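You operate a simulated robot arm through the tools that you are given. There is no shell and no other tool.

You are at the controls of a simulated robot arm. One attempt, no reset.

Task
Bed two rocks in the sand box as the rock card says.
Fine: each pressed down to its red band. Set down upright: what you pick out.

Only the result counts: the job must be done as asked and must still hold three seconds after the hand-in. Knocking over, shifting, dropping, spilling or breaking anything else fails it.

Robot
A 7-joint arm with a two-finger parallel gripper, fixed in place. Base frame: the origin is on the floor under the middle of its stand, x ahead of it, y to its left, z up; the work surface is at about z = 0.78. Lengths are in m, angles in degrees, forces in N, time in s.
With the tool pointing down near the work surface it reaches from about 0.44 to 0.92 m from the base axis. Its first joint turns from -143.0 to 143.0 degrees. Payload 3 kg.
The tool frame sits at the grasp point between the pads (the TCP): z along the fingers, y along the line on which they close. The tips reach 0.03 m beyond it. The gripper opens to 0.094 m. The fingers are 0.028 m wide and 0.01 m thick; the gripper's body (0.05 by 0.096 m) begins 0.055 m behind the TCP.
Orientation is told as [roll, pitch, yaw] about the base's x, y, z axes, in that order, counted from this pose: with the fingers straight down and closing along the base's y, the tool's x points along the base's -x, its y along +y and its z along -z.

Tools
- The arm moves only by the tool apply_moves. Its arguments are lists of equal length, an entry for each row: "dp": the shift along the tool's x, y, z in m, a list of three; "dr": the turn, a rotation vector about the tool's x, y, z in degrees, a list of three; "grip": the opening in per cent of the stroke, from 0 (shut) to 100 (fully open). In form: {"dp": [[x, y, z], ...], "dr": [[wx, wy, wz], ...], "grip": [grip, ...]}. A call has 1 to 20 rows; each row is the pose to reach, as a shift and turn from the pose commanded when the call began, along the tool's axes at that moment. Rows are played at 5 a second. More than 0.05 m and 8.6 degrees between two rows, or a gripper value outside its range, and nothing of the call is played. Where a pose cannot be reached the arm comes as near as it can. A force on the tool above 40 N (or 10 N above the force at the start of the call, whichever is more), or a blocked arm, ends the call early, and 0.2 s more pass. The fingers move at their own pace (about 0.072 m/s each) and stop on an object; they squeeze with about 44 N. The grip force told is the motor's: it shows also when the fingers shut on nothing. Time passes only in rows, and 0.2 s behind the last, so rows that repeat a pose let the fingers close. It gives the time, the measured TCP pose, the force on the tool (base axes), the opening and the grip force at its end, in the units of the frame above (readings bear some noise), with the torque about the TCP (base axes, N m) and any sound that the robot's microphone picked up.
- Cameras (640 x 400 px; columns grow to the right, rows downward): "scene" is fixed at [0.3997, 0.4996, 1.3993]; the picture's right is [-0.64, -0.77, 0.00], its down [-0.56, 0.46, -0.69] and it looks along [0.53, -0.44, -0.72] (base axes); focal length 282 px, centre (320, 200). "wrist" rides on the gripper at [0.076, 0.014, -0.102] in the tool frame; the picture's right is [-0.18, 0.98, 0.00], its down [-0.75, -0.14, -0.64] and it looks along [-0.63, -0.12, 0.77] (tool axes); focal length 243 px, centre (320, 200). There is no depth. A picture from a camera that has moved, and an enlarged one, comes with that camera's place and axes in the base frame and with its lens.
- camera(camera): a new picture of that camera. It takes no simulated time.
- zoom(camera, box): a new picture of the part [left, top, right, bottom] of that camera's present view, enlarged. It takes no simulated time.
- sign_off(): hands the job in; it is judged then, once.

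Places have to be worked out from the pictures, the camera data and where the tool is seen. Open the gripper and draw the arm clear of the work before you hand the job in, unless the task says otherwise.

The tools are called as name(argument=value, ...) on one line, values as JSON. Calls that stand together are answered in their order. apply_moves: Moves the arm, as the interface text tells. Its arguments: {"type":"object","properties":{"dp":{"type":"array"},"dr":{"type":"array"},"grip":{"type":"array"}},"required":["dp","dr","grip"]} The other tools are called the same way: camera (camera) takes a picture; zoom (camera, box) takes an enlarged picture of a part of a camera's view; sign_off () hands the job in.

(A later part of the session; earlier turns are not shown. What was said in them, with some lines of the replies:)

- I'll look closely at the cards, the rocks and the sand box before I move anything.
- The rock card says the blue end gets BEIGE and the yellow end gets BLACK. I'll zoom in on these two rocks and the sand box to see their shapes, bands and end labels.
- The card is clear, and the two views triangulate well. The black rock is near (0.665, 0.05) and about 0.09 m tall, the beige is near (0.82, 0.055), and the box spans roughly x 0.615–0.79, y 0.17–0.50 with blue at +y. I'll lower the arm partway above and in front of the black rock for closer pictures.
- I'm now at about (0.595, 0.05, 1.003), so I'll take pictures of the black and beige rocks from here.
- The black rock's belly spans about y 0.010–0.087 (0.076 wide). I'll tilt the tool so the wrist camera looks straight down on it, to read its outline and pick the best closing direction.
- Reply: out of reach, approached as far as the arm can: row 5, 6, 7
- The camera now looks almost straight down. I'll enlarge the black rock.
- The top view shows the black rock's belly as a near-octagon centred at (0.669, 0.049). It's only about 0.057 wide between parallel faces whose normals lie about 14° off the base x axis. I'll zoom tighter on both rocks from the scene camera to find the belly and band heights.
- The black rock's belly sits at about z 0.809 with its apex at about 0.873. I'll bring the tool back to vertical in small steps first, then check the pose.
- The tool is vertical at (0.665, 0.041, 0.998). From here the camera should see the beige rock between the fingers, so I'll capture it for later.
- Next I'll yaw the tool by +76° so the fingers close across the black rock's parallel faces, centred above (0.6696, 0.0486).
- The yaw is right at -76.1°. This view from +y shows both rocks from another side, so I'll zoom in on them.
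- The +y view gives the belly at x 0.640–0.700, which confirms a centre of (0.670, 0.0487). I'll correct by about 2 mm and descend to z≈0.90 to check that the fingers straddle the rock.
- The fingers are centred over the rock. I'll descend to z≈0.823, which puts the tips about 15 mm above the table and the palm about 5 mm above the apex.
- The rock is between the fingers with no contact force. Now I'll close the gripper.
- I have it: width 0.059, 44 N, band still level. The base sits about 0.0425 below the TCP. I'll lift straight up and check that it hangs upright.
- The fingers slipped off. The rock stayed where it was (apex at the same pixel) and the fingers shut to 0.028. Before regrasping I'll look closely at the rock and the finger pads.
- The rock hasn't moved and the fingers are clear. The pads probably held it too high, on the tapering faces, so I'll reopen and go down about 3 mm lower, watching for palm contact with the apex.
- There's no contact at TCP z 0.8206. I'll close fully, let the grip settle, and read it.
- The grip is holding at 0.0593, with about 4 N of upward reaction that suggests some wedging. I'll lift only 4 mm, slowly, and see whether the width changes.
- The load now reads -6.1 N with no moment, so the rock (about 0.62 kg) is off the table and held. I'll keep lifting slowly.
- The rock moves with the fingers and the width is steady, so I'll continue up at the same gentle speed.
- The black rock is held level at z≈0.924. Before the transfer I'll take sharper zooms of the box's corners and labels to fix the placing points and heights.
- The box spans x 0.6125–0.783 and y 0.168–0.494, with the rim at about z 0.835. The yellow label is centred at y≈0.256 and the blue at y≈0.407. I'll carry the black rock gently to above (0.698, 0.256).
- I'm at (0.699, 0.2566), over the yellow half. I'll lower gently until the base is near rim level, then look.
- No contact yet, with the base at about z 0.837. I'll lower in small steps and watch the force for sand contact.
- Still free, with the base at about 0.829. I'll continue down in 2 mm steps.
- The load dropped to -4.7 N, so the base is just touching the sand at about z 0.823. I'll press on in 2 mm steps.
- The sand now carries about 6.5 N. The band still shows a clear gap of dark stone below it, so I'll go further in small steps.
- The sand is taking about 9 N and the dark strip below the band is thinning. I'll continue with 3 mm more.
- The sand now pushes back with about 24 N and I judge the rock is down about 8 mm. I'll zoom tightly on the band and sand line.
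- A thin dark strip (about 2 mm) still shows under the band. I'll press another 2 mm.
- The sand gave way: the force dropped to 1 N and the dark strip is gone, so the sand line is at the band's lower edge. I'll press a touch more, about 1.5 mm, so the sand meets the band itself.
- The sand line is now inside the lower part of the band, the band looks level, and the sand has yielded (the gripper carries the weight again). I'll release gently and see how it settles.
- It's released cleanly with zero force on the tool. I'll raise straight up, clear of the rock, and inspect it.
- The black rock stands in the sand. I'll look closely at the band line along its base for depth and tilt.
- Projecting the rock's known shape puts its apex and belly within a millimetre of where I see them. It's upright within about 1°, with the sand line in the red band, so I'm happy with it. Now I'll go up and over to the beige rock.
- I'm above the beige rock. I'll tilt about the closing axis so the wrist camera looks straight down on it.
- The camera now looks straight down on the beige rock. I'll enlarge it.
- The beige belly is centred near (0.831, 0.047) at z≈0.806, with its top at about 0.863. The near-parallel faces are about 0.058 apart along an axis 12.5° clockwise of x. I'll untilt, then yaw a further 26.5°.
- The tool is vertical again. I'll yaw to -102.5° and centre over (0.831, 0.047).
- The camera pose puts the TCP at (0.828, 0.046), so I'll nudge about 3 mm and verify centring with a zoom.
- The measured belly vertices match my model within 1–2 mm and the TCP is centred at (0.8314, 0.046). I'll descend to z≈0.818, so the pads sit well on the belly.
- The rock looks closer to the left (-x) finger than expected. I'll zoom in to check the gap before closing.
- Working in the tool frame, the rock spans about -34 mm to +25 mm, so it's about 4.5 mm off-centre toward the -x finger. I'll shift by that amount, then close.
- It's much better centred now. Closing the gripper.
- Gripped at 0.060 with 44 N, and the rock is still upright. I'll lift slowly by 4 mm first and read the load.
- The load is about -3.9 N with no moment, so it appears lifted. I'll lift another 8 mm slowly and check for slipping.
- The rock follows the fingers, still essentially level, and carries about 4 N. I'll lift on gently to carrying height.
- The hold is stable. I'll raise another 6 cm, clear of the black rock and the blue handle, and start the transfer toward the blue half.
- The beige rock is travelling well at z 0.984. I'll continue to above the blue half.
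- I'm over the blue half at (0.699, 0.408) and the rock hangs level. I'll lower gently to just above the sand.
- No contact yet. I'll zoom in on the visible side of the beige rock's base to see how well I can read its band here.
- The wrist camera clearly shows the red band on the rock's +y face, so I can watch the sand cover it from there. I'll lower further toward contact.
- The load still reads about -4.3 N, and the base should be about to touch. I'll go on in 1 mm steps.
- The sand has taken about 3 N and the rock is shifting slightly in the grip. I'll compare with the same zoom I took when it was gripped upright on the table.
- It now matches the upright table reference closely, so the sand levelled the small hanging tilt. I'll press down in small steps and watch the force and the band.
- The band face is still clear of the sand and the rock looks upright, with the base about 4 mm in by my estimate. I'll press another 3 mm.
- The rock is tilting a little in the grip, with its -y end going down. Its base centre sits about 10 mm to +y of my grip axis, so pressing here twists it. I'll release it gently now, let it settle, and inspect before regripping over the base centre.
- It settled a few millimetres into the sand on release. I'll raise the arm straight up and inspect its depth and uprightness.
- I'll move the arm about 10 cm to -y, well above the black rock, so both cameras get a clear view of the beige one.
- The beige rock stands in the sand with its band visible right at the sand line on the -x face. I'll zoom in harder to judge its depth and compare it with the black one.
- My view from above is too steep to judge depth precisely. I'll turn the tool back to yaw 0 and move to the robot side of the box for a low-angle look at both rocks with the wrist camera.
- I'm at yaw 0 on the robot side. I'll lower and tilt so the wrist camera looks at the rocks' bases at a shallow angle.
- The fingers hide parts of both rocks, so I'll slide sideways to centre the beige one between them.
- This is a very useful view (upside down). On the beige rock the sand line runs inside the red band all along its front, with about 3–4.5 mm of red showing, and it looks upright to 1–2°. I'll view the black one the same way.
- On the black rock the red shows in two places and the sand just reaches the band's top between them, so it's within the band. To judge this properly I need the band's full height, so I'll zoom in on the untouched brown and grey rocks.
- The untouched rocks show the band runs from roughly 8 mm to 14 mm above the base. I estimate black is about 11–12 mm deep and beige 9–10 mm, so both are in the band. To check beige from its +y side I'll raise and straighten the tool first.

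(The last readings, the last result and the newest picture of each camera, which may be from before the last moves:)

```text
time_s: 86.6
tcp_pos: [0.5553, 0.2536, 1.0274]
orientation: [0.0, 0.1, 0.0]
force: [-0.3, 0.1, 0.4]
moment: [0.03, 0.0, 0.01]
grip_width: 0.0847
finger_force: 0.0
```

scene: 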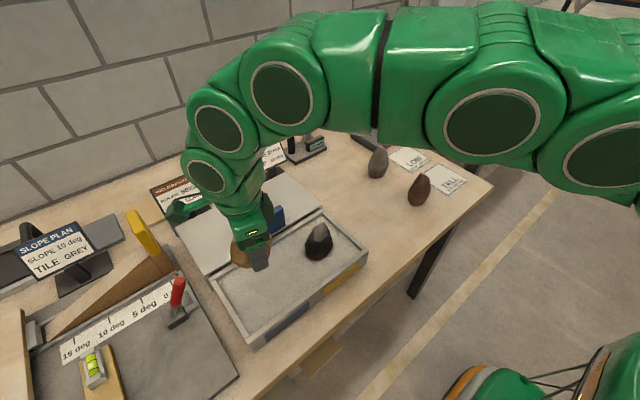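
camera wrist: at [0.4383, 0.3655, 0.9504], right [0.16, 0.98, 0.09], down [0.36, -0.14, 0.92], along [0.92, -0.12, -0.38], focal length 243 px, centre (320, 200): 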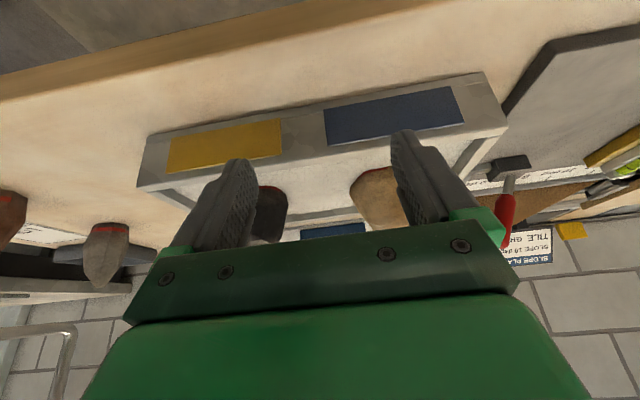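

The tool is vertical again. I'll move high over to the +y side of the box with the tool yawed 90°, keeping clear of the jig there.

apply_moves(dp=[[-0.01, 0.022, -0.005], [-0.02, 0.044, -0.01], [-0.03, 0.066, -0.01], [-0.041, 0.09, -0.01], [-0.052, 0.114, -0.01], [-0.063, 0.138, -0.01], [-0.074, 0.162, -0.01], [-0.085, 0.186, -0.01], [-0.096, 0.21, -0.01], [-0.107, 0.234, -0.01], [-0.118, 0.258, -0.01], [-0.128, 0.28, -0.01], [-0.135, 0.296, -0.01], [-0.135, 0.296, -0.01]], dr=[[0, 0, 7], [0, 0, 14], [0, 0, 21], [0, 0, 28], [0, 0, 35], [0, 0, 42], [0, 0, 49], [0, 0, 56], [0, 0, 63], [0, 0, 70], [0, 0, 77], [0, 0, 84], [0, 0, 90], [0, 0, 90]], grip=[90, 90, 90, 90, 90, 90, 90, 90, 90, 90, 90, 90, 90, 90])

camera(camera="wrist")

camera(camera="scene")

```text
time_s: 89.6
tcp_pos: [0.6759, 0.5312, 1.0228]
orientation: [-0.1, 0.0, -90.1]
force: [0.3, 0.0, -0.7]
moment: [0.0, -0.01, -0.01]
grip_width: 0.0847
finger_force: 0.1
out of reach, approached as far as the arm can: row 13, 14
```

```text
taken
camera wrist: at [0.6893, 0.6071, 1.1258], right [0.98, -0.19, 0.0], down [-0.14, -0.75, 0.64], along [-0.12, -0.63, -0.77], focal length 243 px, centre (320, 200)
```

wrist: 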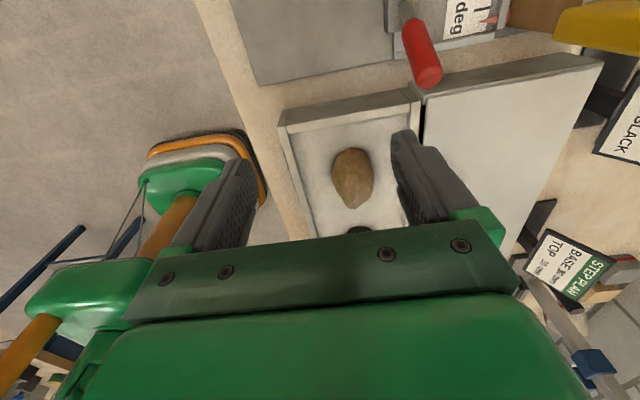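

```text
taken
```

scene: 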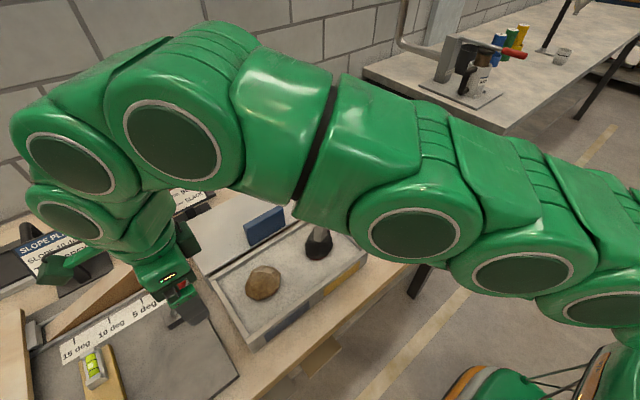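

The arm is near its reach here but in a good spot, and the red clamp handle is about 4 cm clear in +x. I'll lower and tilt gently for a low-angle view of the beige rock from +y.

apply_moves(dp=[[0, 0, 0.025], [0.003, 0, 0.05], [0.006, 0, 0.075], [0.01, 0, 0.1], [0.014, 0, 0.122], [0.014, 0, 0.122]], dr=[[0, -3, 0], [0, -6, 0], [0, -10, 0], [0, -14, 0], [0, -18, 0], [0, -18, 0]], grip=[90, 90, 90, 90, 90, 90])

camera(camera="wrist")

zoom(camera="wrist", box=[240, 100, 400, 240])

```text
time_s: 91.0
tcp_pos: [0.6624, 0.5272, 0.899]
orientation: [-0.1, -18.0, -90.0]
force: [-0.1, -0.7, 0.8]
moment: [0.01, -0.05, 0.01]
grip_width: 0.0844
finger_force: 0.1
out of reach, approached as far as the arm can: row 4, 5, 6
```

```text
taken
camera wrist: at [0.6752, 0.6302, 0.9739], right [0.98, -0.17, 0.06], down [-0.14, -0.52, 0.84], along [-0.12, -0.84, -0.53], focal length 243 px, centre (320, 200)
```

wrist: 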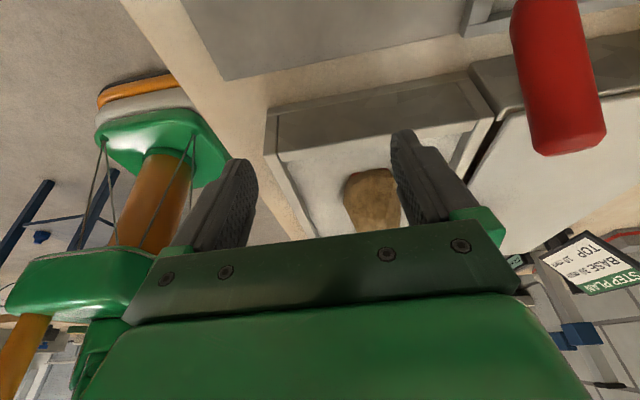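

```text
2.86 times, centred on (320, 170) of wrist
camera zoom: at [0.6752, 0.6302, 0.9739], right [0.98, -0.17, 0.06], down [-0.14, -0.52, 0.84], along [-0.12, -0.84, -0.53], focal length 693 px, centre (320, 286)
```

zoom: 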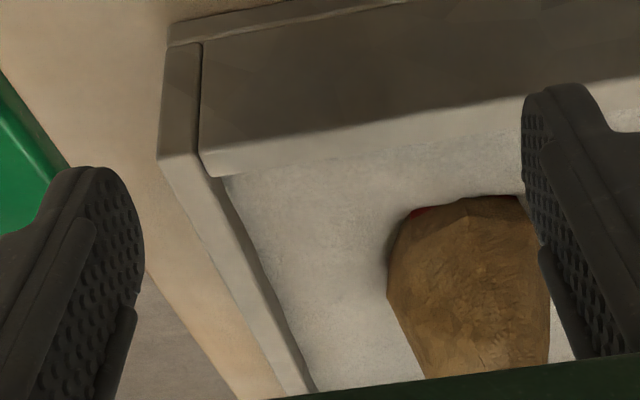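

The view is good. I'll zoom in on the +y base of the beige rock.

zoom(camera="wrist", box=[330, 150, 400, 200])

zoom(camera="wrist", box=[335, 160, 375, 188])

```text
8.00 times, centred on (365, 175) of wrist
camera zoom: at [0.6752, 0.6302, 0.9739], right [0.98, -0.17, 0.06], down [-0.14, -0.52, 0.84], along [-0.12, -0.84, -0.53], focal length 1941 px, centre (-40, 400)
```

zoom: 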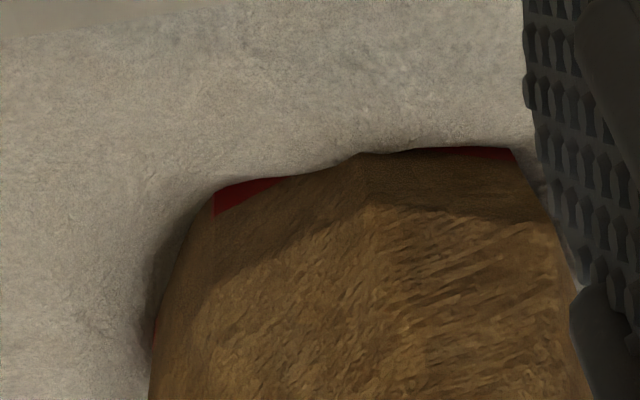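

```text
14.29 times, centred on (355, 174) of wrist
camera zoom: at [0.6752, 0.6302, 0.9739], right [0.98, -0.17, 0.06], down [-0.14, -0.52, 0.84], along [-0.12, -0.84, -0.53], focal length 3466 px, centre (-180, 571)
```

zoom: 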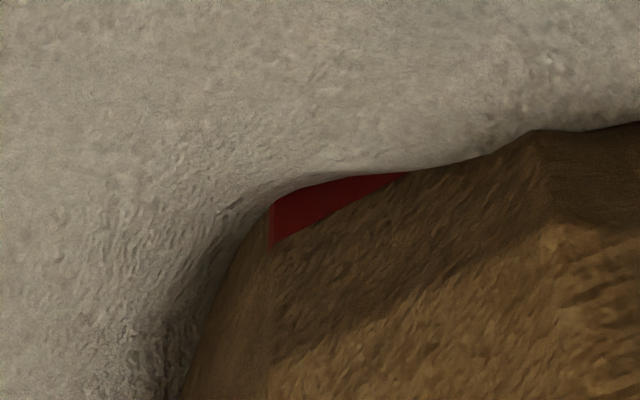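

From +y too, the sand line runs within the beige band, with red showing at both corners. Both rocks are bedded to their bands and upright, so I'll withdraw the arm straight up first, untilting as I go.

apply_moves(dp=[[-0.006, 0, -0.019], [-0.012, 0, -0.038], [-0.018, 0, -0.057], [-0.0247, 0, -0.0761], [-0.0309, 0, -0.0951], [-0.0371, 0, -0.1141], [-0.0371, 0, -0.1141]], dr=[[0, 3, 0], [0, 6, 0], [0, 9, 0], [0, 12, 0], [0, 15, 0], [0, 18, 0], [0, 18, 0]], grip=[90, 90, 90, 90, 90, 90, 90])

```text
time_s: 92.6
tcp_pos: [0.6631, 0.5257, 1.0201]
orientation: [-0.1, 0.1, -90.1]
force: [-0.5, -0.1, 0.6]
moment: [-0.02, -0.01, -0.02]
grip_width: 0.0846
finger_force: 0.0
```

I'm clear at z 1.02. Now I'll return to the start area, away from the box, turning the tool back to yaw 0.

apply_moves(dp=[[-0.01, -0.004, -0.01], [-0.03, -0.01, -0.02], [-0.055, -0.018, -0.03], [-0.082, -0.026, -0.04], [-0.109, -0.034, -0.05], [-0.136, -0.042, -0.06], [-0.163, -0.05, -0.07], [-0.19, -0.058, -0.08], [-0.217, -0.066, -0.09], [-0.244, -0.072, -0.1], [-0.271, -0.078, -0.1], [-0.298, -0.084, -0.1], [-0.325, -0.09, -0.1], [-0.352, -0.095, -0.1], [-0.379, -0.098, -0.1], [-0.406, -0.1, -0.1], [-0.433, -0.102, -0.1], [-0.458, -0.103, -0.1], [-0.48, -0.103, -0.1], [-0.496, -0.103, -0.1]], dr=[[0, 0, -4.5], [0, 0, -9], [0, 0, -13.5], [0, 0, -18], [0, 0, -22.5], [0, 0, -27], [0, 0, -31.5], [0, 0, -36], [0, 0, -40.5], [0, 0, -45], [0, 0, -49.5], [0, 0, -54], [0, 0, -58.5], [0, 0, -63], [0, 0, -67.5], [0, 0, -72], [0, 0, -76.5], [0, 0, -81], [0, 0, -85.5], [0, 0, -90]], grip=[100, 100, 100, 100, 100, 100, 100, 100, 100, 100, 100, 100, 100, 100, 100, 100, 100, 100, 100, 100])

camera(camera="scene")

zoom(camera="scene", box=[230, 200, 370, 320])

camera(camera="wrist")

```text
time_s: 96.8
tcp_pos: [0.5592, 0.0294, 1.1205]
orientation: [0.0, 0.1, 0.0]
force: [0.4, 0.0, 0.3]
moment: [0.02, 0.01, 0.01]
grip_width: 0.0939
finger_force: 0.1
```

```text
taken
```

scene: 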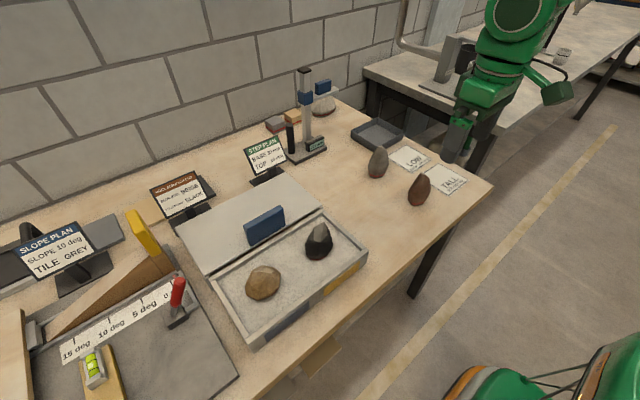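

```text
3.33 times, centred on (300, 260) of scene
camera zoom: at [0.3997, 0.4996, 1.3993], right [-0.64, -0.77, 0.0], down [-0.56, 0.46, -0.69], along [0.53, -0.44, -0.72], focal length 942 px, centre (387, 0)
```

zoom: 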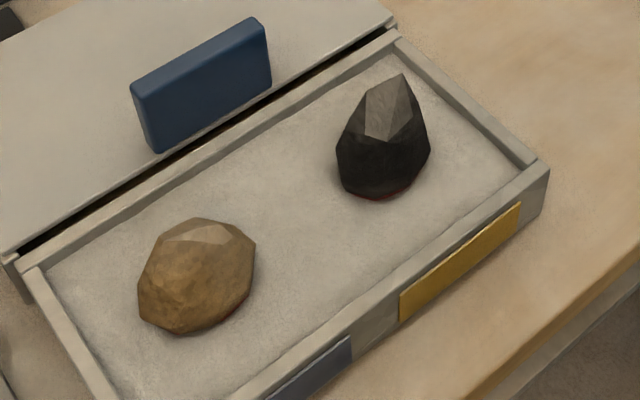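

```text
taken
camera wrist: at [0.4826, 0.0432, 1.2236], right [0.18, 0.98, 0.0], down [0.75, -0.14, 0.64], along [0.63, -0.12, -0.77], focal length 243 px, centre (320, 200)
```

wrist: 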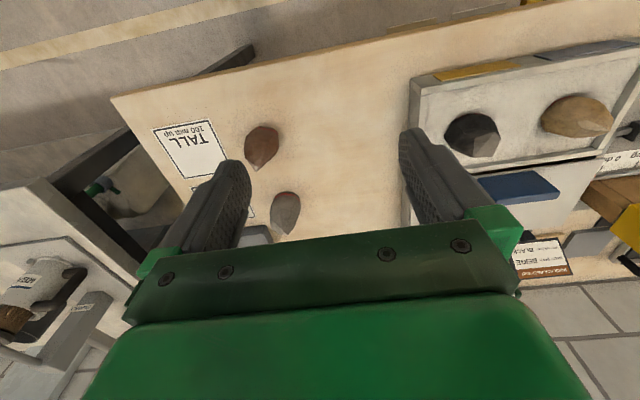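

Both rocks are in their places: beige at the blue end, black at the yellow end. Everything else is where it was. I'll repeat earlier zooms to check neither rock has crept since release.

zoom(camera="scene", box=[245, 240, 305, 305])

zoom(camera="scene", box=[266, 284, 286, 304])

zoom(camera="scene", box=[318, 242, 344, 262])

```text
6.15 times, centred on (275, 272) of scene
camera zoom: at [0.3997, 0.4996, 1.3993], right [-0.64, -0.77, 0.0], down [-0.56, 0.46, -0.69], along [0.53, -0.44, -0.72], focal length 1738 px, centre (597, -246)
```

zoom: 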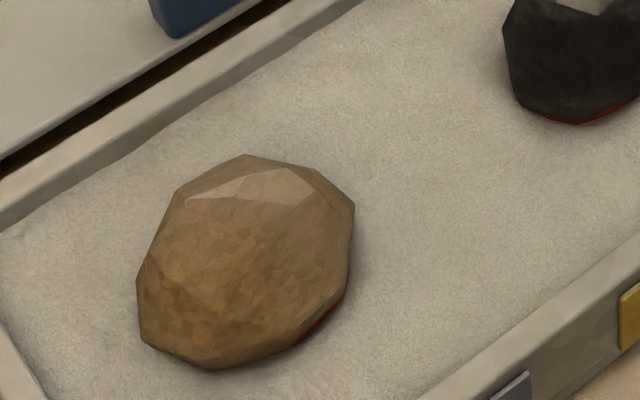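

```text
16.00 times, centred on (276, 294) of scene
camera zoom: at [0.3997, 0.4996, 1.3993], right [-0.64, -0.77, 0.0], down [-0.56, 0.46, -0.69], along [0.53, -0.44, -0.72], focal length 4520 px, centre (1024, -1304)
```

zoom: 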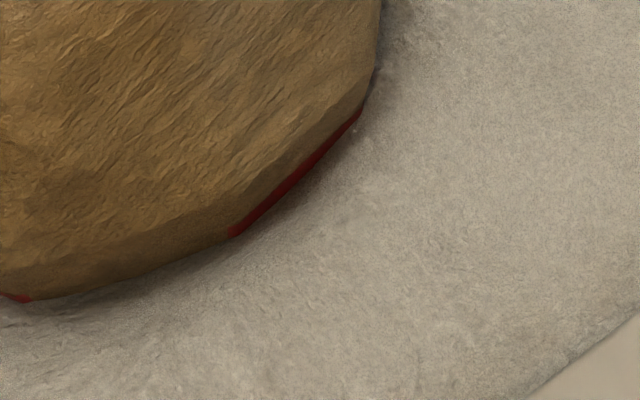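

```text
16.00 times, centred on (331, 252) of scene
camera zoom: at [0.3997, 0.4996, 1.3993], right [-0.64, -0.77, 0.0], down [-0.56, 0.46, -0.69], along [0.53, -0.44, -0.72], focal length 4520 px, centre (144, -632)
```

zoom: 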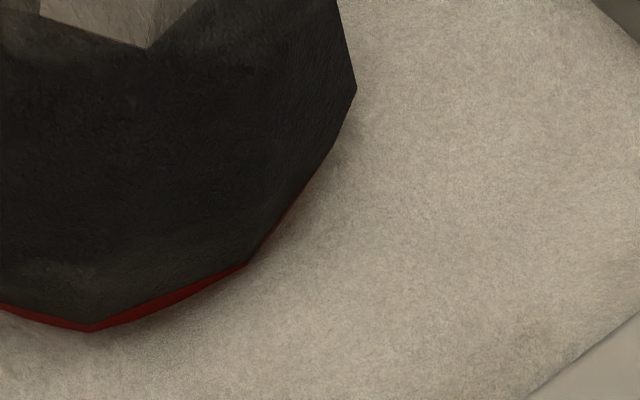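

Neither rock has moved since release. Both stand upright with the sand line inside the red band: beige at the blue end, black at the yellow end. The brown and grey rocks, the lid and the rest look unmoved, and the gripper is open and clear, so I'm handing in.

sign_off()

```text
The job is handed in.
```

I bedded both rocks as the rock card says: beige at the blue end, black at the yellow end. I've handed the job in.

- **Depth:** on the sides I could view, the sand line runs inside the red band on both rocks. I estimate about 10–12 mm for each, give or take a few millimetres. The sand around the rocks is uneven, so how much red shows varies from side to side. The band itself runs from about 8 to 14 mm above the base.
- **Upright:** both stand within about 1–2° of vertical, and repeat pictures showed no movement after I released them.
- **Black rock slip:** my first grip slid off as I lifted. The rock stayed in place on the table, and the second grip held.
- **Beige rock twist:** it turned slightly in the grip as I pressed. I let go early and it settled into its band under its own weight, so I left it there.
- **Everything else:** the brown and grey rocks, the lid and the rest of the table looked unmoved in the last pictures. The arm is clear with the gripper open.
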